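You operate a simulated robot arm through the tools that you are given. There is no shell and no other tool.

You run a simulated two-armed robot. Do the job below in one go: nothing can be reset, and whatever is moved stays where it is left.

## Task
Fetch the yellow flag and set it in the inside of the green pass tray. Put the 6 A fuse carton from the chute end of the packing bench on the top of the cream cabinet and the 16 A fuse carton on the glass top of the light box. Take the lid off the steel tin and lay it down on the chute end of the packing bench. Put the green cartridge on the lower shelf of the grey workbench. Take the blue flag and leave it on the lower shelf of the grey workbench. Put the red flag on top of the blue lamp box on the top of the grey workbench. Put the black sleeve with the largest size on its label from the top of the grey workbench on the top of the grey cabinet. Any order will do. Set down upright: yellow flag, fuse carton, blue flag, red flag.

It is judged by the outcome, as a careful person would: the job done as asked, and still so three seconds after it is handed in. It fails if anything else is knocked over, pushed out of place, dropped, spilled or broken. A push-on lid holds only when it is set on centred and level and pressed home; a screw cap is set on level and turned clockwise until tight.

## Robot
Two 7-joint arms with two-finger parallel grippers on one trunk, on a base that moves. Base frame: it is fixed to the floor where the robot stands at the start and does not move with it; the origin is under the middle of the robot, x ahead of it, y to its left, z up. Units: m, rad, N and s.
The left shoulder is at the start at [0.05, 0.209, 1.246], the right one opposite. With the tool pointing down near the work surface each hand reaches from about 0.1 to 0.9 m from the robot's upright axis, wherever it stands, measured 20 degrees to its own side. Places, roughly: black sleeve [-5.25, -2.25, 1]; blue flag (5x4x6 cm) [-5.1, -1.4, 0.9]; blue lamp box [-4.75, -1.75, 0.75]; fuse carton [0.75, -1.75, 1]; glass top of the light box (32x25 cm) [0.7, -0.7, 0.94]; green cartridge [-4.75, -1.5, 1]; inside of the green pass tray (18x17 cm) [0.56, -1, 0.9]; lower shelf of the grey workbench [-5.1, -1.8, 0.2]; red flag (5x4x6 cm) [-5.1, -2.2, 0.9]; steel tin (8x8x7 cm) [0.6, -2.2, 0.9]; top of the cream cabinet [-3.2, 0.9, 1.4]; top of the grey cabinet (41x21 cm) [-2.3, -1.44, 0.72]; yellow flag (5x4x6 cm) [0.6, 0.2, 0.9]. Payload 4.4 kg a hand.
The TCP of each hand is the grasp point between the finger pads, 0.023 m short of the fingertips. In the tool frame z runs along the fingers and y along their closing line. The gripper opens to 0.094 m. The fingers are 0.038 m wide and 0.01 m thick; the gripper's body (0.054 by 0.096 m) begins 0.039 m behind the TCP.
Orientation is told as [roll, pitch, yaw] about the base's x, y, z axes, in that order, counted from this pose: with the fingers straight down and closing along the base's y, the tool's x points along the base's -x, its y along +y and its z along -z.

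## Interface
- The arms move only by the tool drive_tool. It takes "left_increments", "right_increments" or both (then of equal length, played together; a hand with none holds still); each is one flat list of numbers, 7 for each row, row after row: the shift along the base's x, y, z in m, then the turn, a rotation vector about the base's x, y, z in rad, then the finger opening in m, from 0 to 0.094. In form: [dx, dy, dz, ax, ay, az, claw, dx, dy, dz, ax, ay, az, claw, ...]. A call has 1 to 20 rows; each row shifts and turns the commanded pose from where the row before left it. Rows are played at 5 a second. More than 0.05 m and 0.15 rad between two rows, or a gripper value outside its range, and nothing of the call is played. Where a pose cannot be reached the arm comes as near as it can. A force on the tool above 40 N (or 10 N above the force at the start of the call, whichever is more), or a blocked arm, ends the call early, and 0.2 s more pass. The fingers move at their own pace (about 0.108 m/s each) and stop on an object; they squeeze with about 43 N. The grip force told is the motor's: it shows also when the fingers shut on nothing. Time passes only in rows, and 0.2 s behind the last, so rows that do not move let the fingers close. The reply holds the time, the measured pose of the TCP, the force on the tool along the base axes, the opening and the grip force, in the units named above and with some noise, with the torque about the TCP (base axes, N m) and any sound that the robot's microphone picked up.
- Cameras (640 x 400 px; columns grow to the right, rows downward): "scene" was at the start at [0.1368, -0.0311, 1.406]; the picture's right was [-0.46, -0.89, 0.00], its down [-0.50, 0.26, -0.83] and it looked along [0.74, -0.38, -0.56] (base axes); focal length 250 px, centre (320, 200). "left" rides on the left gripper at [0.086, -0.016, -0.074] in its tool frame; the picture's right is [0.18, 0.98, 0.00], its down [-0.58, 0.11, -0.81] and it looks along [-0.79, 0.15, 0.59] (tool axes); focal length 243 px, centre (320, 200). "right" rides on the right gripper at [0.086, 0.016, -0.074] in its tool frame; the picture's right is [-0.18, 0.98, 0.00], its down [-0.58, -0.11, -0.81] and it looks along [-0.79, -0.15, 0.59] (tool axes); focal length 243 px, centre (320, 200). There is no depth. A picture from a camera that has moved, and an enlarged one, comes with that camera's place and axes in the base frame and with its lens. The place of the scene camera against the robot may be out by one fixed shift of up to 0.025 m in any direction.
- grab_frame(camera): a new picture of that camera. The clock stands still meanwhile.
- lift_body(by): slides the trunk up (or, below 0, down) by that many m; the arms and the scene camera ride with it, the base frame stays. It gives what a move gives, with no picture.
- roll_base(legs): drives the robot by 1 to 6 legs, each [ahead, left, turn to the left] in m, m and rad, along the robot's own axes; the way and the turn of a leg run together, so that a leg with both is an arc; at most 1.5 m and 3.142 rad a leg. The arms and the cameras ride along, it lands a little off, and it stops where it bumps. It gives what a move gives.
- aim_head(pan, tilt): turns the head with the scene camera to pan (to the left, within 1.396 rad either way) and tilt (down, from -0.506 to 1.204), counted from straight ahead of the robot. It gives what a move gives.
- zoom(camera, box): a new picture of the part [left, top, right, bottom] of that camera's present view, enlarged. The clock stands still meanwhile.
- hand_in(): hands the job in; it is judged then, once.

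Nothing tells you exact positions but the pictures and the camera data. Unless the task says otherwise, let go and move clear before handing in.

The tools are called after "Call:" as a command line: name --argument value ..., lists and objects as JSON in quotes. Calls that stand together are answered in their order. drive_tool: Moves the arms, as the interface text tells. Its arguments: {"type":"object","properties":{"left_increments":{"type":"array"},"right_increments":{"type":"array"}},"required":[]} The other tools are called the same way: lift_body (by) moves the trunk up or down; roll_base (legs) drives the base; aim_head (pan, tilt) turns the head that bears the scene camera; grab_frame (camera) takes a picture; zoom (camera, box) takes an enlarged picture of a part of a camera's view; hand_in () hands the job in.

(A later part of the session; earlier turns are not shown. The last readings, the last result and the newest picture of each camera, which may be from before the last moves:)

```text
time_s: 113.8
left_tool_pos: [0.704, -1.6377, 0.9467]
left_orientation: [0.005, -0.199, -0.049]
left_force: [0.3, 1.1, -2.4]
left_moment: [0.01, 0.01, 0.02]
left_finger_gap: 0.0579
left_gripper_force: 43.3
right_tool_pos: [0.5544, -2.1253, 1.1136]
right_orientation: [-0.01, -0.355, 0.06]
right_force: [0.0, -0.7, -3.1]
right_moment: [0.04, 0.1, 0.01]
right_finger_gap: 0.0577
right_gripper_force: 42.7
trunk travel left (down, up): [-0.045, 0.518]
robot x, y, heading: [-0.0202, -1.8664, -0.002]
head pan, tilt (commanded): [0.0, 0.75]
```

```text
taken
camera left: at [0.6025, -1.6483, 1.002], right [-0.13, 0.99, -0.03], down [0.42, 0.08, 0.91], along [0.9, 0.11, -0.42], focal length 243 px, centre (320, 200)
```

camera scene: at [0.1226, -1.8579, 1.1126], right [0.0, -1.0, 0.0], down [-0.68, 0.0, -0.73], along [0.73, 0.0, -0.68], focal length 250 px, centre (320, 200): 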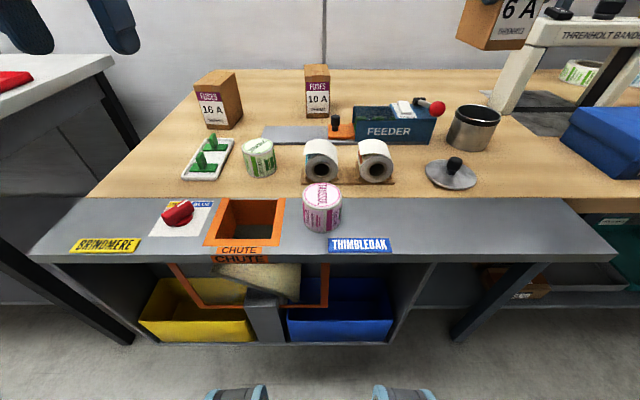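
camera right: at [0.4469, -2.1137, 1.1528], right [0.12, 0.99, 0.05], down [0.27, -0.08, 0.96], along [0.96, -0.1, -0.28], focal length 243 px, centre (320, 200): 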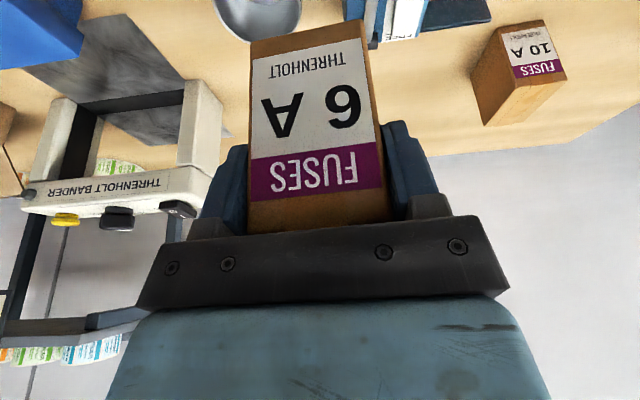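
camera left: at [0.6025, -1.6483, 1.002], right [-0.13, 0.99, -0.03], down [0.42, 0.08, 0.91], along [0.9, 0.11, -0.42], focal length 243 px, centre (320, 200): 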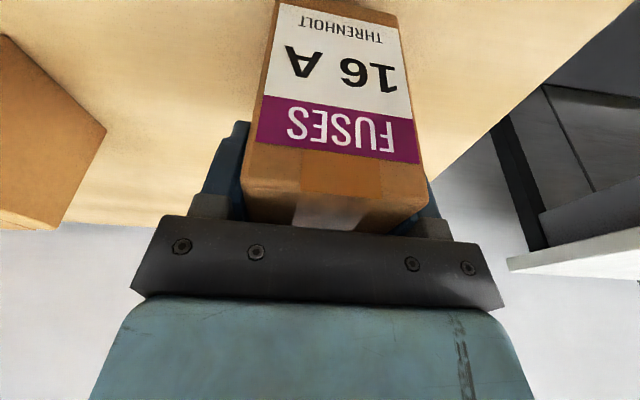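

Both cartons are held. I raise the left one, draw it back, then raise the trunk and back away from the bench.

Call:
drive_tool --left_increments '[0, 0, 0.008, 0, 0, 0, 0, -0.002, 0, 0.012, 0, 0, 0, 0, -0.003, 0, 0.014, 0, 0, 0, 0, -0.004, 0, 0.014, 0, 0, 0, 0, -0.005, 0, 0.014, 0, 0, 0, 0, -0.006, 0, 0.014, 0, 0, 0, 0, -0.008, 0, 0.014, 0, 0, 0, 0, -0.01, 0, 0.014, 0, 0, 0, 0, -0.012, 0, 0.014, 0, 0, 0, 0, -0.015, 0, 0.014, 0, 0, 0, 0, -0.018, 0, 0.014, 0, 0, 0, 0, -0.02, 0, 0.014, 0, 0, 0, 0, -0.02, 0, 0.008, 0, 0, 0, 0, -0.02, 0, 0, 0, 0, 0, 0, -0.02, 0, 0, 0, 0, 0, 0, -0.02, 0, 0, 0, 0, 0, 0, -0.015, 0, 0, 0, 0, 0, 0, -0.008, 0, 0, 0, 0, 0, 0, 0, 0, 0, 0, 0, 0, 0]'

Call:
lift_body --by 0.13

Call:
roll_base --legs '[[-0.06, 0, 0], [0, 0.9, 0]]'

Call:
aim_head --pan 0.1 --tilt 0.75

Call:
grab_frame --camera "scene"

```text
time_s: 117.8
left_tool_pos: [0.4972, -1.6382, 1.114]
left_orientation: [0.005, -0.199, -0.049]
left_force: [0.0, -0.4, -2.9]
left_moment: [0.0, 0.01, 0.02]
left_finger_gap: 0.0579
left_gripper_force: 43.1
right_tool_pos: [0.5556, -2.1267, 1.1121]
right_orientation: [-0.011, -0.357, 0.06]
right_force: [1.0, 0.0, -1.2]
right_moment: [-0.01, 0.07, -0.02]
right_finger_gap: 0.0578
right_gripper_force: 43.1
trunk travel left (down, up): [-0.045, 0.518]
robot x, y, heading: [-0.0204, -1.8687, 0.0]
head pan, tilt (commanded): [0.0, 0.75]
```

```text
time_s: 119.3
left_tool_pos: [0.4971, -1.639, 1.2436]
left_orientation: [0.005, -0.199, -0.05]
left_force: [-0.2, 0.1, -2.6]
left_moment: [0.01, -0.01, 0.01]
left_finger_gap: 0.0579
left_gripper_force: 42.6
right_tool_pos: [0.5548, -2.1261, 1.2424]
right_orientation: [-0.01, -0.355, 0.059]
right_force: [0.3, 0.4, -4.0]
right_moment: [-0.01, 0.05, 0.01]
right_finger_gap: 0.0581
right_gripper_force: 42.8
trunk travel left (down, up): [-0.175, 0.388]
robot x, y, heading: [-0.0203, -1.8651, -0.003]
head pan, tilt (commanded): [0.0, 0.75]
```

```text
time_s: 128.1
left_tool_pos: [0.4291, -0.7409, 1.2434]
left_orientation: [0.005, -0.2, -0.034]
left_force: [-0.3, -0.3, -2.5]
left_moment: [-0.03, 0.0, -0.02]
left_finger_gap: 0.0579
left_gripper_force: 43.3
right_tool_pos: [0.4944, -1.2269, 1.2415]
right_orientation: [-0.011, -0.356, 0.077]
right_force: [-0.9, -0.9, -2.5]
right_moment: [0.0, 0.07, 0.02]
right_finger_gap: 0.0579
right_gripper_force: 43.3
trunk travel left (down, up): [-0.175, 0.388]
robot x, y, heading: [-0.0843, -0.9791, 0.014]
head pan, tilt (commanded): [0.0, 0.75]
```

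```text
time_s: 128.8
left_tool_pos: [0.4282, -0.7408, 1.2435]
left_orientation: [0.006, -0.199, -0.033]
left_force: [-0.1, 1.1, -2.4]
left_moment: [0.04, 0.0, -0.01]
left_finger_gap: 0.0579
left_gripper_force: 42.6
right_tool_pos: [0.4948, -1.2276, 1.2423]
right_orientation: [-0.011, -0.356, 0.076]
right_force: [0.6, -0.2, -2.3]
right_moment: [0.01, 0.1, -0.03]
right_finger_gap: 0.0578
right_gripper_force: 43.2
trunk travel left (down, up): [-0.175, 0.388]
robot x, y, heading: [-0.0847, -0.9773, 0.016]
head pan, tilt (commanded): [0.099, 0.75]
```

```text
taken
camera scene: at [0.0573, -0.9578, 1.2426], right [0.11, -0.99, 0.0], down [-0.68, -0.08, -0.73], along [0.73, 0.08, -0.68], focal length 250 px, centre (320, 200)
```

scene: 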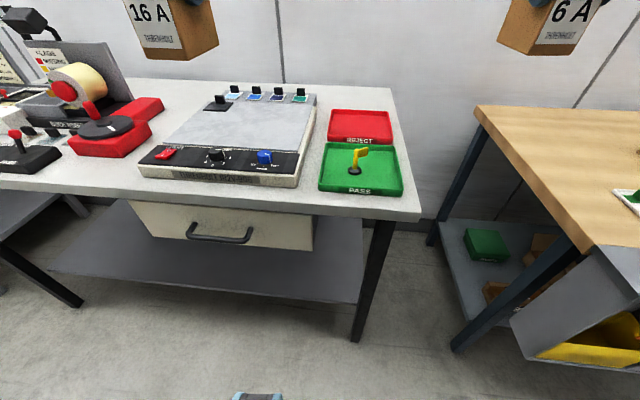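

The light box glass spans about x 0.54–0.79, y −0.54 to −0.86, with a small black item at its back-left corner. I roll forward to x≈0 and bring the 16 A carton over the middle of the glass.

Call:
roll_base --legs '[[0.08, 0, -0.015]]'

Call:
drive_tool --left_increments '[0.006, 0, 0, 0, 0, 0.005, 0, 0.012, 0, 0, 0, 0, 0.01, 0, 0.018, 0.001, 0, 0, 0, 0.01, 0, 0.018, 0.001, 0, 0, 0, 0.01, 0, 0.018, 0.001, 0, 0, 0, 0.01, 0, 0.018, 0.001, -0.005, 0, 0, 0, 0, 0.015, 0.001, -0.01, 0, 0, 0, 0, 0.01, 0.001, -0.015, 0, 0, 0, 0, 0.006, 0, -0.015, 0, 0, 0, 0, 0, 0, -0.015, 0, 0, 0, 0, 0, 0, -0.015, 0, 0, 0, 0, 0, 0, -0.015, 0, 0, 0, 0, 0, 0, -0.015, 0, 0, 0, 0, 0, 0, -0.015, 0, 0, 0, 0, 0, 0, -0.01, 0, 0, 0, 0, 0, 0, -0.005, 0, 0, 0, 0, 0, 0, 0, 0, 0, 0, 0]'

Call:
grab_frame --camera "scene"

Call:
grab_frame --camera "left"

```text
time_s: 129.8
left_tool_pos: [0.5118, -0.7478, 1.2443]
left_orientation: [0.007, -0.198, -0.047]
left_force: [-0.1, 0.2, -2.5]
left_moment: [0.01, 0.0, 0.0]
left_finger_gap: 0.058
left_gripper_force: 42.7
right_tool_pos: [0.5705, -1.2354, 1.2421]
right_orientation: [-0.01, -0.354, 0.063]
right_force: [-0.2, 0.7, -2.2]
right_moment: [0.01, 0.07, 0.0]
right_finger_gap: 0.0578
right_gripper_force: 42.6
trunk travel left (down, up): [-0.175, 0.388]
robot x, y, heading: [-0.0028, -0.9778, -0.003]
head pan, tilt (commanded): [0.099, 0.75]
```

```text
time_s: 133.4
left_tool_pos: [0.6327, -0.7414, 1.1085]
left_orientation: [0.005, -0.199, -0.005]
left_force: [-0.8, -0.1, -2.8]
left_moment: [-0.01, 0.02, 0.02]
left_finger_gap: 0.0577
left_gripper_force: 43.1
right_tool_pos: [0.5706, -1.2345, 1.2425]
right_orientation: [-0.011, -0.355, 0.063]
right_force: [0.6, -0.7, -2.2]
right_moment: [-0.01, 0.03, -0.01]
right_finger_gap: 0.0578
right_gripper_force: 42.9
trunk travel left (down, up): [-0.175, 0.388]
robot x, y, heading: [-0.0037, -0.9763, -0.001]
head pan, tilt (commanded): [0.099, 0.75]
```

```text
taken
camera scene: at [0.1371, -0.9593, 1.2426], right [0.1, -0.99, 0.0], down [-0.68, -0.07, -0.73], along [0.73, 0.07, -0.68], focal length 250 px, centre (320, 200)
```

scene: 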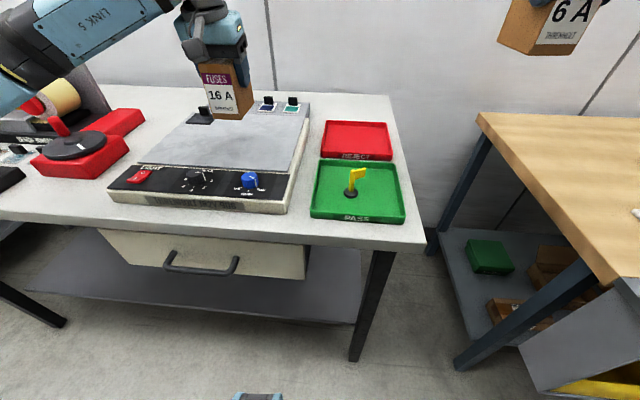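

```text
taken
camera left: at [0.5327, -0.7567, 1.1653], right [-0.18, 0.98, -0.03], down [0.41, 0.1, 0.91], along [0.89, 0.15, -0.42], focal length 243 px, centre (320, 200)
```

left: 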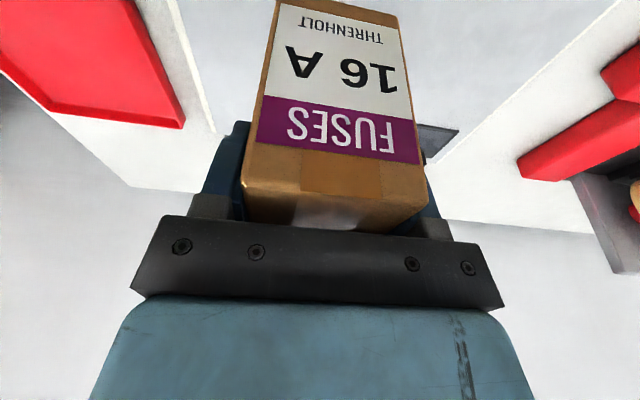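

The carton is over the glass, clear of the black item. I lower it and feel for contact.

Call:
drive_tool --left_increments '[0, 0, -0.008, 0, 0, 0, 0, 0, 0, -0.015, 0, 0, 0, 0, 0, 0, -0.018, 0, 0, 0, 0, 0, 0, -0.018, 0, 0, 0, 0, 0, 0, -0.01, 0, 0, 0, 0, 0, 0, -0.006, 0, 0, 0, 0, 0, 0, 0, 0, 0, 0, 0]'

Call:
zoom --camera "scene" --box '[120, 60, 340, 220]'

```text
time_s: 135.0
left_tool_pos: [0.6324, -0.7411, 1.035]
left_orientation: [0.006, -0.199, -0.003]
left_force: [0.2, -0.8, -1.9]
left_moment: [0.03, 0.02, -0.02]
left_finger_gap: 0.0576
left_gripper_force: 43.4
right_tool_pos: [0.5699, -1.2345, 1.2415]
right_orientation: [-0.011, -0.356, 0.062]
right_force: [0.0, 0.2, -2.3]
right_moment: [-0.04, 0.04, 0.01]
right_finger_gap: 0.0578
right_gripper_force: 43.5
trunk travel left (down, up): [-0.175, 0.388]
robot x, y, heading: [-0.0041, -0.98, -0.002]
head pan, tilt (commanded): [0.099, 0.75]
```

```text
2.50 times, centred on (230, 140) of scene
camera zoom: at [0.1371, -0.9593, 1.2426], right [0.1, -0.99, 0.0], down [-0.68, -0.07, -0.73], along [0.73, 0.07, -0.68], focal length 625 px, centre (545, 350)
```

zoom: 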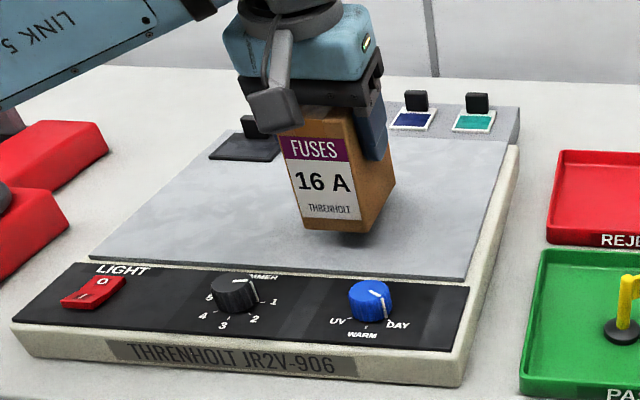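

Call:
drive_tool --left_increments '[0, 0, -0.005, 0, 0, 0, 0, 0, 0, -0.004, 0, 0, 0, 0, 0, 0, -0.003, 0, 0, 0, 0, 0, 0, 0, 0, 0, 0, 0]'

Call:
drive_tool --left_increments '[0, 0, -0.003, 0, 0, 0, 0, 0, 0, -0.003, 0, 0, 0, 0, 0, 0, 0, 0, 0, 0, 0]'

Call:
drive_tool --left_increments '[0, 0, -0.002, 0, 0, 0, 0, 0, 0, -0.002, 0, 0, 0, 0, 0, 0, 0, 0, 0, 0, 0]'

```text
time_s: 136.0
left_tool_pos: [0.6346, -0.7407, 1.0226]
left_orientation: [0.005, -0.199, -0.004]
left_force: [-0.2, -0.1, -2.2]
left_moment: [0.01, 0.02, 0.03]
left_finger_gap: 0.0575
left_gripper_force: 42.9
right_tool_pos: [0.5693, -1.2341, 1.2427]
right_orientation: [-0.01, -0.357, 0.062]
right_force: [-0.1, 0.6, -2.5]
right_moment: [0.01, 0.08, -0.01]
right_finger_gap: 0.0575
right_gripper_force: 43.2
trunk travel left (down, up): [-0.175, 0.388]
robot x, y, heading: [0.0007, -0.9764, -0.001]
head pan, tilt (commanded): [0.099, 0.75]
```

```text
time_s: 136.8
left_tool_pos: [0.6328, -0.7407, 1.0169]
left_orientation: [0.003, -0.2, -0.003]
left_force: [1.0, 0.1, 2.2]
left_moment: [-0.15, 0.1, 0.03]
left_finger_gap: 0.0577
left_gripper_force: 43.0
right_tool_pos: [0.5704, -1.2346, 1.2432]
right_orientation: [-0.012, -0.355, 0.063]
right_force: [-0.5, -0.2, -2.8]
right_moment: [0.03, 0.06, -0.01]
right_finger_gap: 0.0579
right_gripper_force: 42.9
trunk travel left (down, up): [-0.175, 0.388]
robot x, y, heading: [-0.0019, -0.9732, 0.001]
head pan, tilt (commanded): [0.099, 0.75]
```

```text
time_s: 137.6
left_tool_pos: [0.6326, -0.7403, 1.0176]
left_orientation: [0.004, -0.207, -0.002]
left_force: [9.7, 6.9, 31.5]
left_moment: [-0.41, 0.56, 0.04]
left_finger_gap: 0.0579
left_gripper_force: 43.1
right_tool_pos: [0.5667, -1.2344, 1.2435]
right_orientation: [-0.011, -0.358, 0.062]
right_force: [0.0, -0.8, -2.4]
right_moment: [0.0, 0.07, 0.03]
right_finger_gap: 0.0583
right_gripper_force: 43.6
trunk travel left (down, up): [-0.175, 0.388]
robot x, y, heading: [-0.0023, -0.9761, -0.001]
head pan, tilt (commanded): [0.099, 0.75]
```

It rests on the glass. I ease off, open and withdraw upwards.

Call:
drive_tool --left_increments '[0, 0, 0.003, 0, 0, 0, 0, 0, 0, 0, 0, 0, 0, 0.085, 0, 0, 0, 0, 0, 0, 0.085, 0, 0, 0, 0, 0, 0, 0.085, 0, 0, 0.02, 0, 0, 0, 0.085, 0, 0, 0.04, 0, 0, 0, 0.085, 0, 0, 0.04, 0, 0, 0, 0.085, 0, 0, 0.04, 0, 0, 0, 0.085, -0.04, 0, 0.02, 0, 0, 0, 0.085, -0.04, 0, 0, 0, 0.05, 0, 0.085, -0.04, 0, 0, 0, 0.05, 0, 0.085, -0.04, 0, 0, 0, 0.05, 0, 0.085, 0, 0, 0, 0, 0.05, 0, 0.085]'

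Call:
grab_frame --camera "scene"

Call:
grab_frame --camera "right"

```text
time_s: 140.4
left_tool_pos: [0.4728, -0.7432, 1.1756]
left_orientation: [0.005, 0.001, -0.001]
left_force: [0.1, -0.5, -0.5]
left_moment: [0.01, 0.03, 0.0]
left_finger_gap: 0.085
left_gripper_force: 0.0
right_tool_pos: [0.5706, -1.235, 1.243]
right_orientation: [-0.011, -0.356, 0.064]
right_force: [0.2, -0.1, -2.4]
right_moment: [0.02, 0.06, 0.02]
right_finger_gap: 0.0578
right_gripper_force: 43.3
trunk travel left (down, up): [-0.175, 0.388]
robot x, y, heading: [-0.0039, -0.9782, -0.006]
head pan, tilt (commanded): [0.099, 0.75]
```

```text
taken
camera scene: at [0.1374, -0.9596, 1.2425], right [0.1, -0.99, 0.0], down [-0.68, -0.07, -0.73], along [0.73, 0.07, -0.68], focal length 250 px, centre (320, 200)
```

scene: 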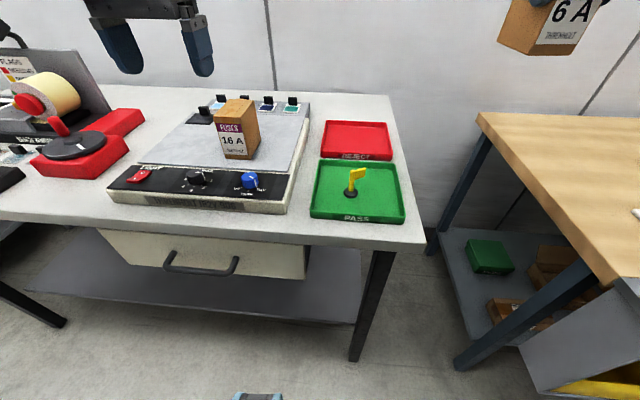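

```text
taken
camera right: at [0.4627, -1.2231, 1.2825], right [0.11, 0.99, 0.05], down [0.27, -0.08, 0.96], along [0.96, -0.1, -0.28], focal length 243 px, centre (320, 200)
```

right: 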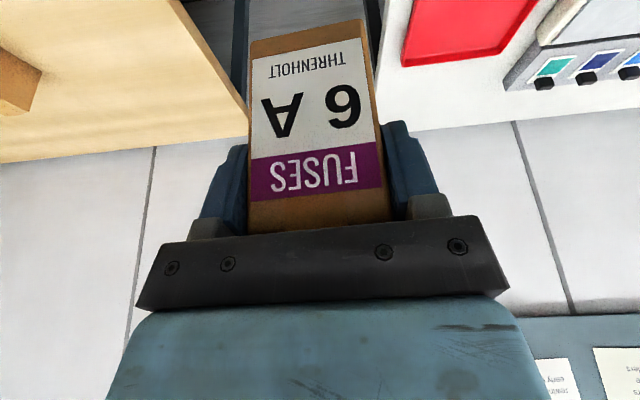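

The 16 A carton stands on the glass and the yellow flag in the tray. Next is the cream cabinet with the 6 A carton; I draw the hand in, back off and look around.

Call:
drive_tool --right_increments '[-0.01, 0, 0, 0, 0, 0, 0, -0.02, 0, 0, 0, 0, 0, 0, -0.025, 0, 0, 0, 0, 0, 0, -0.025, 0, 0, 0, 0, 0, 0, -0.025, 0, 0, 0, 0, 0, 0, -0.02, 0, 0, 0, 0, 0, 0, -0.01, 0, 0, 0, 0, 0, 0]'

Call:
roll_base --legs '[[-0.5, 0, 0]]'

Call:
aim_head --pan 1.39 --tilt 0.35

Call:
grab_frame --camera "scene"

Call:
aim_head --pan -1.39 --tilt 0.35

Call:
grab_frame --camera "scene"

```text
time_s: 142.0
left_tool_pos: [0.4728, -0.7405, 1.1772]
left_orientation: [0.003, 0.0, -0.003]
left_force: [-0.2, 0.2, 0.8]
left_moment: [-0.04, 0.02, 0.02]
left_finger_gap: 0.085
left_gripper_force: 0.0
right_tool_pos: [0.4353, -1.2362, 1.2423]
right_orientation: [-0.012, -0.355, 0.064]
right_force: [0.2, -0.1, -2.3]
right_moment: [0.0, 0.07, 0.02]
right_finger_gap: 0.0577
right_gripper_force: 42.8
trunk travel left (down, up): [-0.175, 0.388]
robot x, y, heading: [-0.0022, -0.9796, -0.004]
head pan, tilt (commanded): [0.099, 0.75]
```

```text
time_s: 145.0
left_tool_pos: [-0.0301, -0.7444, 1.1757]
left_orientation: [0.004, 0.0, -0.013]
left_force: [0.4, 0.6, -0.4]
left_moment: [0.02, 0.02, 0.02]
left_finger_gap: 0.0853
left_gripper_force: 0.2
right_tool_pos: [-0.0735, -1.2382, 1.2425]
right_orientation: [-0.009, -0.357, 0.053]
right_force: [0.2, 0.2, -2.4]
right_moment: [0.0, 0.04, 0.0]
right_finger_gap: 0.0576
right_gripper_force: 43.1
trunk travel left (down, up): [-0.175, 0.388]
robot x, y, heading: [-0.5114, -0.9732, -0.015]
head pan, tilt (commanded): [0.099, 0.75]
```

```text
time_s: 146.4
left_tool_pos: [-0.031, -0.7443, 1.1761]
left_orientation: [0.003, 0.003, -0.01]
left_force: [0.1, -0.3, -0.3]
left_moment: [-0.01, 0.01, 0.0]
left_finger_gap: 0.0849
left_gripper_force: 0.1
right_tool_pos: [-0.0728, -1.237, 1.2416]
right_orientation: [-0.01, -0.355, 0.053]
right_force: [0.7, -0.3, -2.3]
right_moment: [-0.02, 0.05, 0.0]
right_finger_gap: 0.0579
right_gripper_force: 43.0
trunk travel left (down, up): [-0.175, 0.388]
robot x, y, heading: [-0.5116, -0.9752, -0.007]
head pan, tilt (commanded): [1.389, 0.351]
```

```text
taken
camera scene: at [-0.4339, -0.8745, 1.2783], right [0.98, -0.19, 0.0], down [-0.07, -0.34, -0.94], along [0.18, 0.92, -0.34], focal length 250 px, centre (320, 200)
```

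scene: 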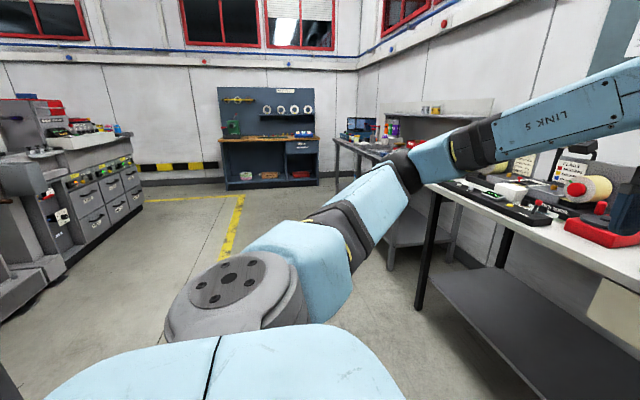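

```text
time_s: 148.9
left_tool_pos: [-0.0304, -0.7446, 1.1761]
left_orientation: [0.004, 0.001, -0.014]
left_force: [-0.4, 0.2, 1.0]
left_moment: [0.03, 0.04, -0.01]
left_finger_gap: 0.0853
left_gripper_force: 0.0
right_tool_pos: [-0.0723, -1.2366, 1.2417]
right_orientation: [-0.01, -0.355, 0.055]
right_force: [-0.3, 0.0, -1.4]
right_moment: [-0.01, 0.07, -0.03]
right_finger_gap: 0.0581
right_gripper_force: 43.2
trunk travel left (down, up): [-0.175, 0.388]
robot x, y, heading: [-0.5088, -0.9746, -0.006]
head pan, tilt (commanded): [-1.389, 0.351]
```

```text
taken
camera scene: at [-0.4356, -1.0577, 1.2783], right [-0.99, -0.17, 0.0], down [-0.06, 0.34, -0.94], along [0.16, -0.93, -0.34], focal length 250 px, centre (320, 200)
```

scene: 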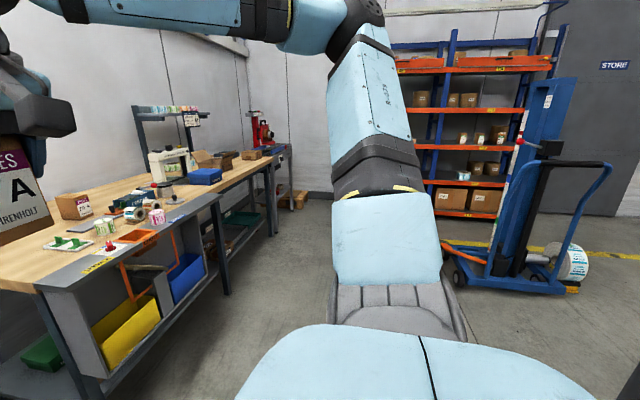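

Behind and to the left is open floor. I turn the robot about 2.5 rad to the left to face the cream cabinet's direction and look.

Call:
roll_base --legs '[[0, 0, 1.3], [0, 0, 1.25]]'

Call:
aim_head --pan 0.0 --tilt 0.3

Call:
grab_frame --camera "scene"

Call:
aim_head --pan 0.9 --tilt 0.3

Call:
grab_frame --camera "scene"

```text
time_s: 155.6
left_tool_pos: [-1.0356, -0.891, 1.1765]
left_orientation: [0.002, -0.001, 2.524]
left_force: [-0.6, 0.0, -0.6]
left_moment: [0.01, -0.01, 0.01]
left_finger_gap: 0.0848
left_gripper_force: 0.1
right_tool_pos: [-0.7202, -0.5092, 1.2418]
right_orientation: [-0.011, -0.355, 2.589]
right_force: [-0.2, 0.0, -3.9]
right_moment: [-0.02, -0.1, 0.02]
right_finger_gap: 0.0579
right_gripper_force: 42.6
trunk travel left (down, up): [-0.175, 0.388]
robot x, y, heading: [-0.5102, -0.9747, 2.526]
head pan, tilt (commanded): [-1.389, 0.351]
```

```text
time_s: 157.1
left_tool_pos: [-1.0354, -0.8911, 1.176]
left_orientation: [0.004, 0.002, 2.524]
left_force: [-0.1, 0.3, -0.7]
left_moment: [0.0, 0.04, 0.01]
left_finger_gap: 0.085
left_gripper_force: 0.2
right_tool_pos: [-0.7199, -0.5095, 1.2422]
right_orientation: [-0.01, -0.354, 2.588]
right_force: [-0.1, 0.2, -3.0]
right_moment: [-0.07, -0.08, 0.04]
right_finger_gap: 0.0578
right_gripper_force: 42.6
trunk travel left (down, up): [-0.175, 0.388]
robot x, y, heading: [-0.5079, -0.9729, 2.531]
head pan, tilt (commanded): [0.0, 0.3]
```

```text
taken
camera scene: at [-0.6506, -0.8722, 1.283], right [0.58, 0.82, 0.0], down [0.24, -0.17, -0.96], along [-0.78, 0.55, -0.3], focal length 250 px, centre (320, 200)
```

scene: 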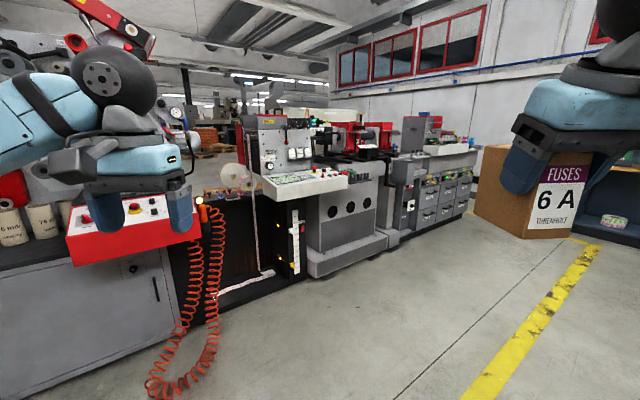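

```text
time_s: 158.3
left_tool_pos: [-1.0342, -0.8915, 1.1759]
left_orientation: [0.004, -0.001, 2.524]
left_force: [0.5, -0.6, 0.8]
left_moment: [-0.01, -0.02, -0.02]
left_finger_gap: 0.0849
left_gripper_force: 0.0
right_tool_pos: [-0.7188, -0.5096, 1.2417]
right_orientation: [-0.01, -0.356, 2.589]
right_force: [-0.4, 0.6, -2.6]
right_moment: [-0.01, -0.03, -0.01]
right_finger_gap: 0.0576
right_gripper_force: 43.0
trunk travel left (down, up): [-0.175, 0.388]
robot x, y, heading: [-0.513, -0.9708, 2.53]
head pan, tilt (commanded): [0.901, 0.3]
```

```text
taken
camera scene: at [-0.6639, -0.9524, 1.283], right [-0.28, 0.96, 0.0], down [0.28, 0.08, -0.96], along [-0.92, -0.27, -0.3], focal length 250 px, centre (320, 200)
```

scene: 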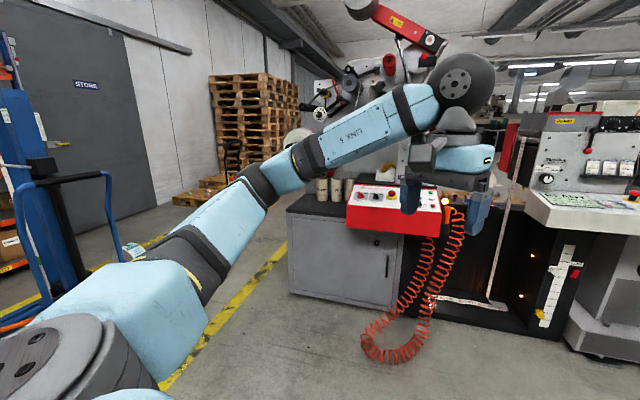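

I zoom into the machine row, where the cream cabinet should appear around the picture's middle.

Call:
aim_head --pan 0.0 --tilt 0.2

Call:
zoom --camera "scene" --box '[180, 80, 480, 290]'

Call:
zoom --camera "scene" --box '[230, 90, 390, 200]'

```text
time_s: 159.5
left_tool_pos: [-1.0342, -0.8914, 1.177]
left_orientation: [0.002, 0.0, 2.524]
left_force: [0.0, 0.0, 0.4]
left_moment: [0.02, 0.02, 0.0]
left_finger_gap: 0.0851
left_gripper_force: 0.2
right_tool_pos: [-0.7208, -0.5101, 1.2416]
right_orientation: [-0.01, -0.355, 2.587]
right_force: [-0.3, 0.2, -2.8]
right_moment: [-0.04, -0.07, 0.01]
right_finger_gap: 0.0578
right_gripper_force: 43.3
trunk travel left (down, up): [-0.175, 0.388]
robot x, y, heading: [-0.5125, -0.9732, 2.531]
head pan, tilt (commanded): [0.0, 0.201]
```

```text
1.90 times, centred on (330, 185) of scene
camera zoom: at [-0.6505, -0.8724, 1.2923], right [0.58, 0.82, 0.0], down [0.16, -0.12, -0.98], along [-0.8, 0.56, -0.2], focal length 476 px, centre (301, 229)
```

zoom: 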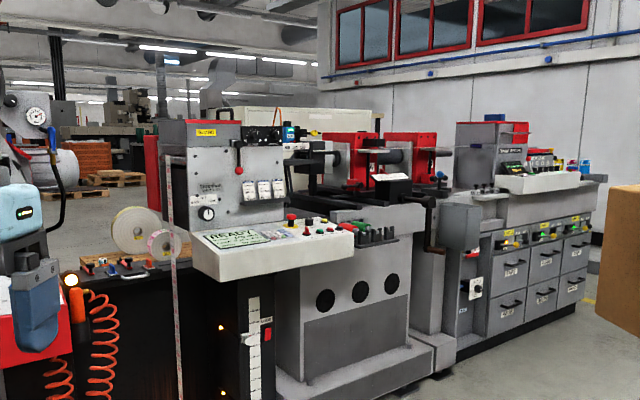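

```text
3.64 times, centred on (310, 145) of scene
camera zoom: at [-0.6505, -0.8724, 1.2923], right [0.58, 0.82, 0.0], down [0.16, -0.12, -0.98], along [-0.8, 0.56, -0.2], focal length 909 px, centre (356, 400)
```

zoom: 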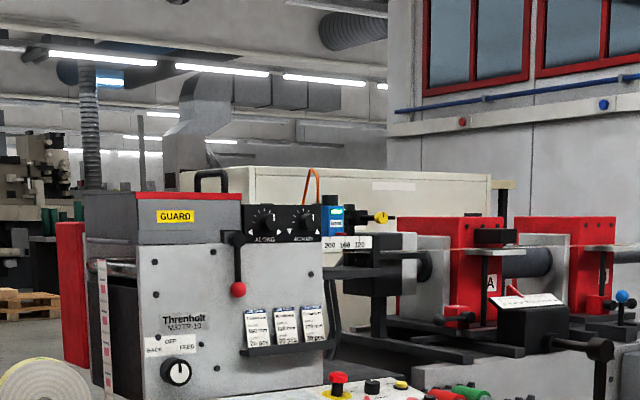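

The cream cabinet stands behind the press, so I must go round the row's left end. I look toward that passage.

Call:
aim_head --pan 1.3 --tilt 0.35

Call:
grab_frame --camera "scene"

```text
time_s: 161.0
left_tool_pos: [-1.0351, -0.8912, 1.1765]
left_orientation: [0.003, 0.002, 2.524]
left_force: [-0.3, -0.3, 0.2]
left_moment: [0.03, 0.02, 0.0]
left_finger_gap: 0.0851
left_gripper_force: 0.0
right_tool_pos: [-0.7203, -0.5099, 1.2413]
right_orientation: [-0.011, -0.356, 2.589]
right_force: [-0.3, 0.4, -1.7]
right_moment: [-0.05, -0.07, -0.04]
right_finger_gap: 0.0577
right_gripper_force: 43.0
trunk travel left (down, up): [-0.175, 0.388]
robot x, y, heading: [-0.5107, -0.9724, 2.524]
head pan, tilt (commanded): [1.3, 0.351]
```

```text
taken
camera scene: at [-0.6464, -0.985, 1.2783], right [-0.63, 0.77, 0.0], down [0.27, 0.22, -0.94], along [-0.73, -0.59, -0.34], focal length 250 px, centre (320, 200)
```

scene: 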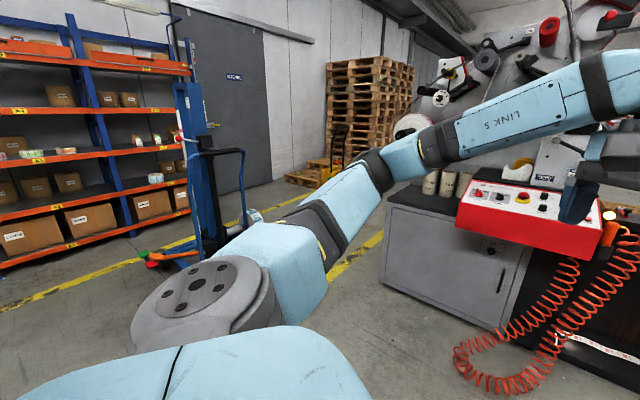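

The corridor between the cart's handle (y≈−2.63) and the grey cabinet (y≈−1.6) is about 1 m. I turn to face −x, shift to y≈−2.1, and look ahead.

Call:
roll_base --legs '[[0, 0, 0.615], [0, 1.12, 0], [0.5, 0, 0]]'

Call:
aim_head --pan 0.0 --tilt 0.4

Call:
grab_frame --camera "scene"

```text
time_s: 175.3
left_tool_pos: [-1.4792, -2.3448, 1.1755]
left_orientation: [0.003, 0.002, -3.129]
left_force: [-0.3, 0.2, -0.2]
left_moment: [-0.01, 0.01, 0.02]
left_finger_gap: 0.085
left_gripper_force: 0.0
right_tool_pos: [-1.4491, -1.8498, 1.2419]
right_orientation: [-0.009, -0.355, -3.062]
right_force: [0.9, 0.0, -2.0]
right_moment: [-0.01, -0.06, 0.01]
right_finger_gap: 0.058
right_gripper_force: 42.5
trunk travel left (down, up): [-0.175, 0.388]
robot x, y, heading: [-1.0131, -2.1025, -3.128]
head pan, tilt (commanded): [1.3, 0.351]
```

```text
time_s: 176.8
left_tool_pos: [-1.4781, -2.3453, 1.176]
left_orientation: [0.003, 0.001, -3.129]
left_force: [-0.1, -0.6, -0.5]
left_moment: [-0.04, -0.02, -0.05]
left_finger_gap: 0.085
left_gripper_force: 0.1
right_tool_pos: [-1.4497, -1.8499, 1.2415]
right_orientation: [-0.011, -0.357, -3.064]
right_force: [-0.2, -0.2, -3.9]
right_moment: [0.0, -0.07, -0.02]
right_finger_gap: 0.0579
right_gripper_force: 43.2
trunk travel left (down, up): [-0.175, 0.388]
robot x, y, heading: [-1.0059, -2.1027, -3.126]
head pan, tilt (commanded): [0.0, 0.4]
```

```text
taken
camera scene: at [-1.1749, -2.0956, 1.2738], right [-0.02, 1.0, 0.0], down [0.39, 0.01, -0.92], along [-0.92, -0.02, -0.39], focal length 250 px, centre (320, 200)
```

scene: 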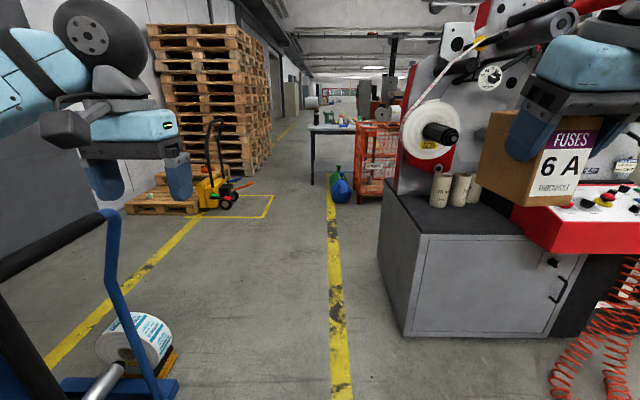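

The corridor ahead is open; I keep to y≈−2.2 and advance past the machine, then look right.

Call:
roll_base --legs '[[0.3, 0.08, -0.013], [1.0, 0, 0], [0.9, 0, 0]]'

Call:
aim_head --pan -0.9 --tilt 0.25

Call:
grab_frame --camera "scene"

Call:
aim_head --pan 0.0 --tilt 0.4

Call:
grab_frame --camera "scene"

```text
time_s: 183.1
left_tool_pos: [-2.7194, -2.4323, 1.1758]
left_orientation: [-0.005, -0.004, 3.14]
left_force: [0.4, 0.0, -0.2]
left_moment: [0.0, 0.01, -0.03]
left_finger_gap: 0.0847
left_gripper_force: 0.0
right_tool_pos: [-2.6825, -1.9407, 1.2449]
right_orientation: [-0.026, -0.358, -3.067]
right_force: [-0.2, 0.7, -3.1]
right_moment: [0.0, -0.09, -0.04]
right_finger_gap: 0.0579
right_gripper_force: 42.9
trunk travel left (down, up): [-0.175, 0.388]
robot x, y, heading: [-2.2454, -2.1894, -3.137]
head pan, tilt (commanded): [0.0, 0.4]
stopped in leg 2: the robot was blocked; the commanded pose is now the measured one
```

```text
time_s: 184.3
left_tool_pos: [-2.7178, -2.4326, 1.1769]
left_orientation: [-0.005, -0.005, -3.141]
left_force: [-0.7, 0.2, -0.4]
left_moment: [0.02, 0.01, 0.01]
left_finger_gap: 0.0851
left_gripper_force: 0.1
right_tool_pos: [-2.6817, -1.9417, 1.2457]
right_orientation: [-0.024, -0.358, -3.067]
right_force: [0.3, 0.1, -2.4]
right_moment: [-0.03, -0.07, 0.03]
right_finger_gap: 0.0576
right_gripper_force: 42.9
trunk travel left (down, up): [-0.175, 0.388]
robot x, y, heading: [-2.2396, -2.1867, -3.138]
head pan, tilt (commanded): [-0.901, 0.25]
```

```text
taken
camera scene: at [-2.3771, -2.1156, 1.2889], right [0.78, 0.62, 0.0], down [0.15, -0.18, -0.97], along [-0.61, 0.76, -0.24], focal length 250 px, centre (320, 200)
```

scene: 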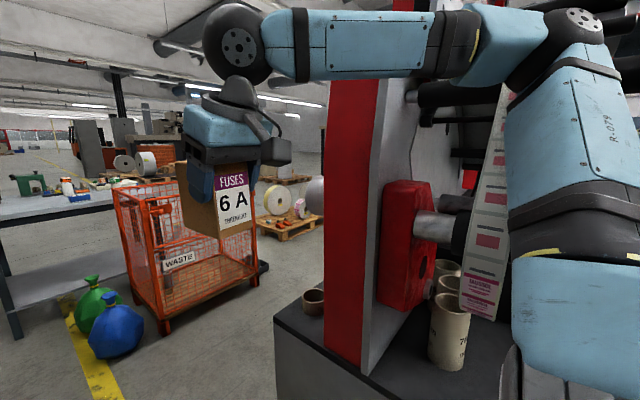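

```text
time_s: 185.5
left_tool_pos: [-2.7199, -2.4329, 1.1758]
left_orientation: [-0.005, -0.006, -3.141]
left_force: [0.1, 0.3, 0.2]
left_moment: [0.01, 0.01, -0.02]
left_finger_gap: 0.085
left_gripper_force: 0.0
right_tool_pos: [-2.6826, -1.9425, 1.2438]
right_orientation: [-0.024, -0.357, -3.067]
right_force: [0.1, -0.5, -2.5]
right_moment: [0.01, -0.06, -0.04]
right_finger_gap: 0.058
right_gripper_force: 43.1
trunk travel left (down, up): [-0.175, 0.388]
robot x, y, heading: [-2.2497, -2.1895, -3.14]
head pan, tilt (commanded): [0.0, 0.4]
```

```text
taken
camera scene: at [-2.4115, -2.1887, 1.2744], right [0.0, 1.0, 0.01], down [0.39, 0.01, -0.92], along [-0.92, 0.0, -0.39], focal length 250 px, centre (320, 200)
```

scene: 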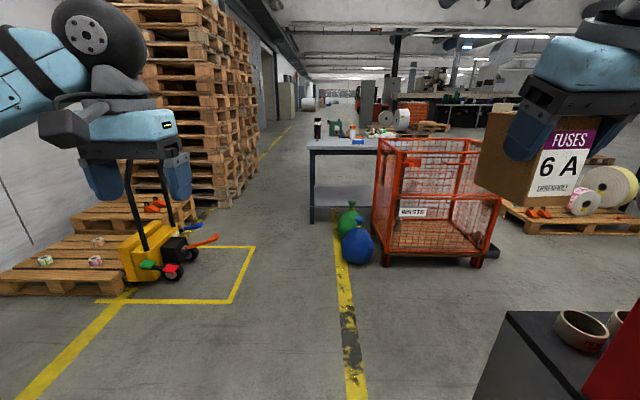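

Something stopped the base, most likely the right elbow near the machine's rollers. I back off slightly and look at the right side closely before shifting left.

Call:
roll_base --legs '[[-0.06, 0, 0]]'

Call:
aim_head --pan -1.3 --tilt 0.3

Call:
grab_frame --camera "scene"

Call:
aim_head --pan 1.2 --tilt 0.7

Call:
grab_frame --camera "scene"

```text
time_s: 186.4
left_tool_pos: [-2.6611, -2.4327, 1.1757]
left_orientation: [-0.005, -0.002, 3.138]
left_force: [-0.1, 0.4, 0.0]
left_moment: [0.01, 0.02, -0.01]
left_finger_gap: 0.085
left_gripper_force: 0.0
right_tool_pos: [-2.6254, -1.9404, 1.2455]
right_orientation: [-0.025, -0.355, -3.069]
right_force: [-0.5, -0.4, -3.2]
right_moment: [0.03, -0.08, -0.02]
right_finger_gap: 0.0578
right_gripper_force: 42.6
trunk travel left (down, up): [-0.175, 0.388]
robot x, y, heading: [-2.1884, -2.1863, -3.14]
head pan, tilt (commanded): [0.0, 0.4]
```

```text
time_s: 187.9
left_tool_pos: [-2.6619, -2.4322, 1.1763]
left_orientation: [-0.006, -0.002, 3.141]
left_force: [0.2, 0.2, 0.4]
left_moment: [-0.05, -0.01, 0.01]
left_finger_gap: 0.0853
left_gripper_force: 0.0
right_tool_pos: [-2.6251, -1.9397, 1.2442]
right_orientation: [-0.025, -0.357, -3.07]
right_force: [-0.3, 0.2, -2.3]
right_moment: [0.0, -0.06, -0.02]
right_finger_gap: 0.0577
right_gripper_force: 43.3
trunk travel left (down, up): [-0.175, 0.388]
robot x, y, heading: [-2.1855, -2.1891, -3.136]
head pan, tilt (commanded): [-1.3, 0.3]
```

```text
taken
camera scene: at [-2.2868, -2.0985, 1.2839], right [0.96, 0.27, 0.0], down [0.08, -0.28, -0.96], along [-0.26, 0.92, -0.29], focal length 250 px, centre (320, 200)
```

scene: 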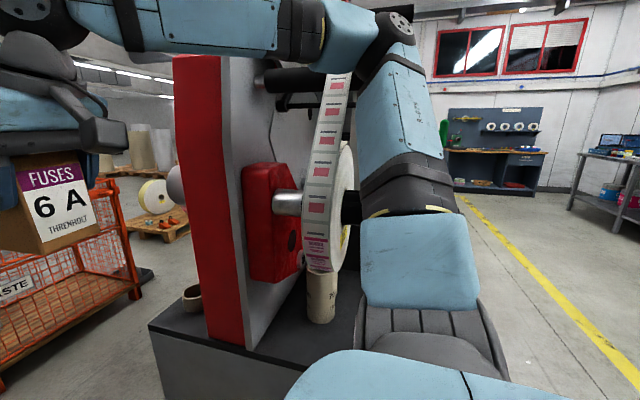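

```text
time_s: 190.2
left_tool_pos: [-2.6607, -2.4314, 1.1749]
left_orientation: [-0.005, -0.001, 3.14]
left_force: [0.7, -0.6, 0.5]
left_moment: [-0.02, -0.02, -0.01]
left_finger_gap: 0.0852
left_gripper_force: 0.0
right_tool_pos: [-2.6249, -1.9409, 1.2454]
right_orientation: [-0.025, -0.357, -3.07]
right_force: [-0.5, 0.0, -2.9]
right_moment: [0.0, -0.07, 0.04]
right_finger_gap: 0.0576
right_gripper_force: 43.0
trunk travel left (down, up): [-0.175, 0.388]
robot x, y, heading: [-2.1835, -2.1904, -3.139]
head pan, tilt (commanded): [1.201, 0.7]
```

```text
taken
camera scene: at [-2.2923, -2.2674, 1.2464], right [-0.93, 0.36, 0.0], down [0.23, 0.61, -0.76], along [-0.28, -0.71, -0.65], focal length 250 px, centre (320, 200)
```

scene: 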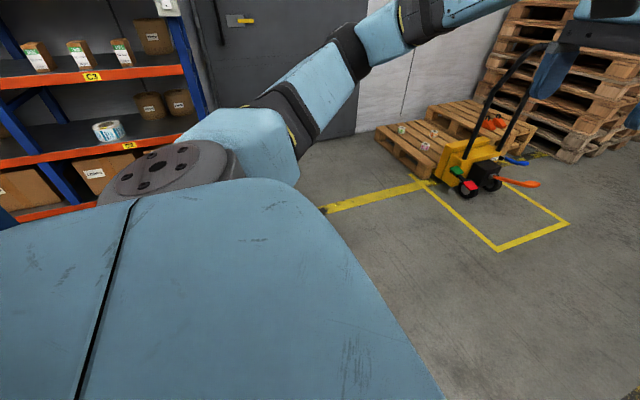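

The right elbow was beside the machine's roller; nothing looks disturbed. The left side is clear, so I shift 0.2 m left and then go ahead.

Call:
roll_base --legs '[[0, 0.2, 0], [0.6, 0.05, 0], [0.7, 0, 0]]'

Call:
aim_head --pan -1.2 --tilt 0.3

Call:
grab_frame --camera "scene"

Call:
aim_head --pan -0.3 --tilt 0.5

Call:
grab_frame --camera "scene"

```text
time_s: 199.0
left_tool_pos: [-3.9585, -2.673, 1.1769]
left_orientation: [0.004, -0.001, 3.136]
left_force: [0.7, -0.4, -0.6]
left_moment: [0.01, 0.02, 0.0]
left_finger_gap: 0.0851
left_gripper_force: 0.1
right_tool_pos: [-3.9201, -2.1799, 1.2411]
right_orientation: [-0.016, -0.355, -3.077]
right_force: [-0.5, 0.7, -2.5]
right_moment: [-0.02, -0.04, 0.03]
right_finger_gap: 0.0574
right_gripper_force: 43.0
trunk travel left (down, up): [-0.175, 0.388]
robot x, y, heading: [-3.4805, -2.4359, 3.141]
head pan, tilt (commanded): [1.201, 0.7]
```

```text
time_s: 201.2
left_tool_pos: [-3.9592, -2.6728, 1.1764]
left_orientation: [0.005, 0.001, 3.135]
left_force: [0.2, 0.2, -0.4]
left_moment: [0.0, 0.02, 0.01]
left_finger_gap: 0.0848
left_gripper_force: 0.1
right_tool_pos: [-3.9201, -2.1798, 1.242]
right_orientation: [-0.016, -0.358, -3.079]
right_force: [-0.4, 0.0, -3.6]
right_moment: [-0.03, -0.05, 0.0]
right_finger_gap: 0.0578
right_gripper_force: 42.7
trunk travel left (down, up): [-0.175, 0.388]
robot x, y, heading: [-3.48, -2.4369, 3.14]
head pan, tilt (commanded): [-1.201, 0.3]
```

```text
taken
camera scene: at [-3.5922, -2.3411, 1.283], right [0.93, 0.36, 0.0], down [0.11, -0.28, -0.96], along [-0.34, 0.89, -0.3], focal length 250 px, centre (320, 200)
```

scene: 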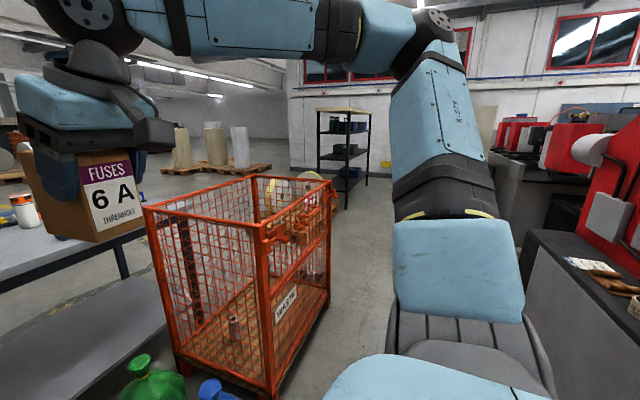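

```text
time_s: 202.4
left_tool_pos: [-3.958, -2.6719, 1.1766]
left_orientation: [0.004, 0.0, 3.137]
left_force: [-0.6, 0.0, -0.4]
left_moment: [0.0, -0.03, 0.03]
left_finger_gap: 0.0849
left_gripper_force: 0.0
right_tool_pos: [-3.9212, -2.1802, 1.2412]
right_orientation: [-0.016, -0.356, -3.075]
right_force: [-0.3, 0.4, -2.2]
right_moment: [0.01, -0.1, 0.0]
right_finger_gap: 0.0578
right_gripper_force: 43.1
trunk travel left (down, up): [-0.175, 0.388]
robot x, y, heading: [-3.4796, -2.4341, 3.145]
head pan, tilt (commanded): [-0.3, 0.499]
```

```text
taken
camera scene: at [-3.6453, -2.4011, 1.2646], right [0.3, 0.95, 0.0], down [0.46, -0.14, -0.88], along [-0.84, 0.26, -0.48], focal length 250 px, centre (320, 200)
```

scene: 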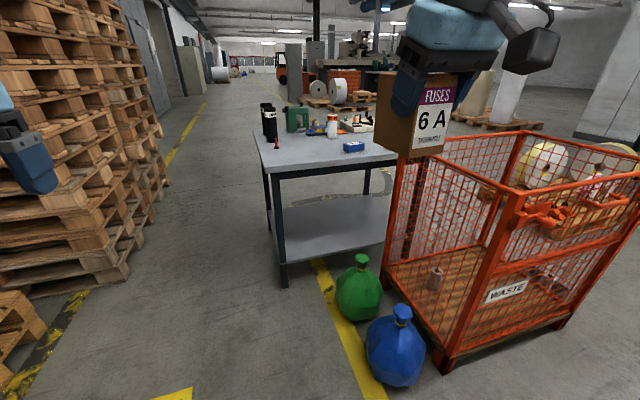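

The aisle between the waste cage (x≤−4.1) and the machine backs (x≥−2.7) leads to the cream cabinet. I turn to face +y and go up the aisle.

Call:
roll_base --legs '[[0, 0, -1.57], [1.0, -0.05, 0]]'

Call:
aim_head --pan -0.2 --tilt 0.25

Call:
grab_frame --camera "scene"

```text
time_s: 211.3
left_tool_pos: [-3.6123, -0.9814, 1.1768]
left_orientation: [0.004, -0.001, 1.523]
left_force: [0.1, 0.4, 0.2]
left_moment: [0.02, -0.01, -0.01]
left_finger_gap: 0.085
left_gripper_force: 0.1
right_tool_pos: [-3.1235, -1.0399, 1.2417]
right_orientation: [-0.016, -0.356, 1.593]
right_force: [0.1, -0.2, -2.9]
right_moment: [-0.06, 0.01, 0.04]
right_finger_gap: 0.0579
right_gripper_force: 43.2
trunk travel left (down, up): [-0.175, 0.388]
robot x, y, heading: [-3.4002, -1.4704, 1.532]
head pan, tilt (commanded): [-0.3, 0.499]
```

```text
time_s: 212.1
left_tool_pos: [-3.6122, -0.9816, 1.1767]
left_orientation: [0.004, 0.0, 1.524]
left_force: [0.5, -0.2, -0.5]
left_moment: [0.03, 0.03, -0.01]
left_finger_gap: 0.085
left_gripper_force: 0.1
right_tool_pos: [-3.1231, -1.041, 1.2407]
right_orientation: [-0.015, -0.356, 1.594]
right_force: [0.5, 0.1, -2.1]
right_moment: [-0.09, -0.02, -0.01]
right_finger_gap: 0.0577
right_gripper_force: 43.7
trunk travel left (down, up): [-0.175, 0.388]
robot x, y, heading: [-3.3971, -1.4679, 1.522]
head pan, tilt (commanded): [-0.201, 0.25]
```

```text
taken
camera scene: at [-3.3829, -1.3013, 1.2877], right [0.97, -0.24, 0.0], down [-0.06, -0.24, -0.97], along [0.23, 0.94, -0.25], focal length 250 px, centre (320, 200)
```

scene: 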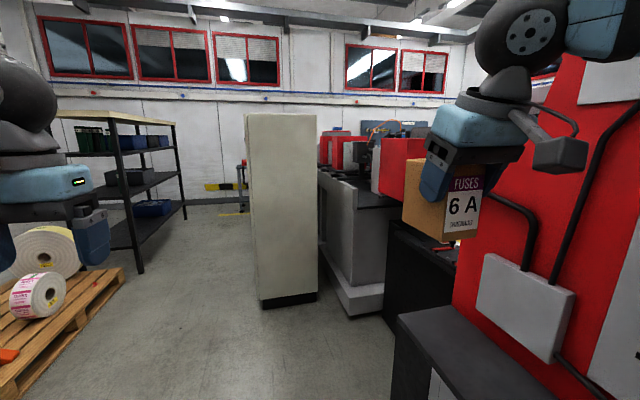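

The cream cabinet's near end face is at y≈0.41, x from −3.41 to −2.98, top z≈1.41. I raise the trunk so the carton clears the top, then move up, keeping left of the machine backs.

Call:
lift_body --by 0.32

Call:
roll_base --legs '[[0.7, 0.1, 0.045], [0.45, 0.08, 0]]'

Call:
aim_head --pan -0.3 --tilt 0.45

Call:
grab_frame --camera "scene"

Call:
grab_frame --camera "right"

```text
time_s: 215.2
left_tool_pos: [-3.6132, -0.9807, 1.4973]
left_orientation: [0.003, 0.0, 1.522]
left_force: [0.0, -0.5, 0.5]
left_moment: [-0.01, -0.02, 0.01]
left_finger_gap: 0.0849
left_gripper_force: 0.1
right_tool_pos: [-3.1237, -1.0399, 1.562]
right_orientation: [-0.017, -0.357, 1.593]
right_force: [0.3, 0.0, -2.9]
right_moment: [-0.07, 0.01, -0.02]
right_finger_gap: 0.0578
right_gripper_force: 42.9
trunk travel left (down, up): [-0.495, 0.068]
robot x, y, heading: [-3.3997, -1.4709, 1.526]
head pan, tilt (commanded): [-0.201, 0.25]
```

```text
time_s: 221.4
left_tool_pos: [-3.8263, 0.1473, 1.4966]
left_orientation: [0.003, -0.001, 1.594]
left_force: [-0.1, -0.2, 0.7]
left_moment: [0.0, 0.01, -0.01]
left_finger_gap: 0.0849
left_gripper_force: 0.1
right_tool_pos: [-3.333, 0.1216, 1.5627]
right_orientation: [-0.015, -0.358, 1.663]
right_force: [-0.8, -0.6, -2.7]
right_moment: [-0.08, -0.01, -0.01]
right_finger_gap: 0.0578
right_gripper_force: 42.7
trunk travel left (down, up): [-0.495, 0.068]
robot x, y, heading: [-3.5801, -0.3201, 1.601]
head pan, tilt (commanded): [-0.201, 0.25]
```

```text
time_s: 222.2
left_tool_pos: [-3.8257, 0.1493, 1.4967]
left_orientation: [0.003, -0.001, 1.593]
left_force: [-0.7, -0.2, -0.3]
left_moment: [-0.05, -0.02, 0.02]
left_finger_gap: 0.0849
left_gripper_force: 0.1
right_tool_pos: [-3.3336, 0.1236, 1.5616]
right_orientation: [-0.017, -0.356, 1.661]
right_force: [0.9, -0.3, -2.8]
right_moment: [-0.08, 0.01, 0.0]
right_finger_gap: 0.058
right_gripper_force: 42.5
trunk travel left (down, up): [-0.495, 0.068]
robot x, y, heading: [-3.5762, -0.3219, 1.596]
head pan, tilt (commanded): [-0.3, 0.45]
```

```text
taken
camera scene: at [-3.5658, -0.1563, 1.5891], right [0.96, -0.27, 0.0], down [-0.12, -0.42, -0.9], along [0.24, 0.87, -0.44], focal length 250 px, centre (320, 200)
```

scene: 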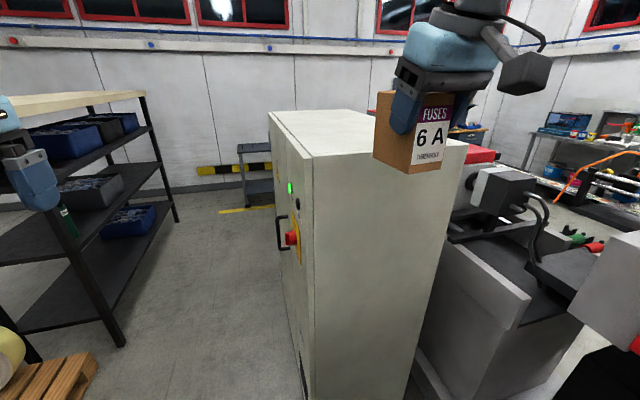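

```text
taken
camera right: at [-3.3406, 0.0173, 1.602], right [-0.99, 0.09, 0.05], down [0.07, 0.27, 0.96], along [0.07, 0.96, -0.28], focal length 243 px, centre (320, 200)
```

right: 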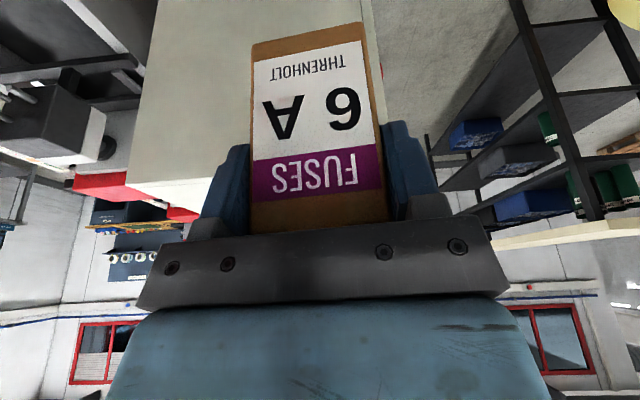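

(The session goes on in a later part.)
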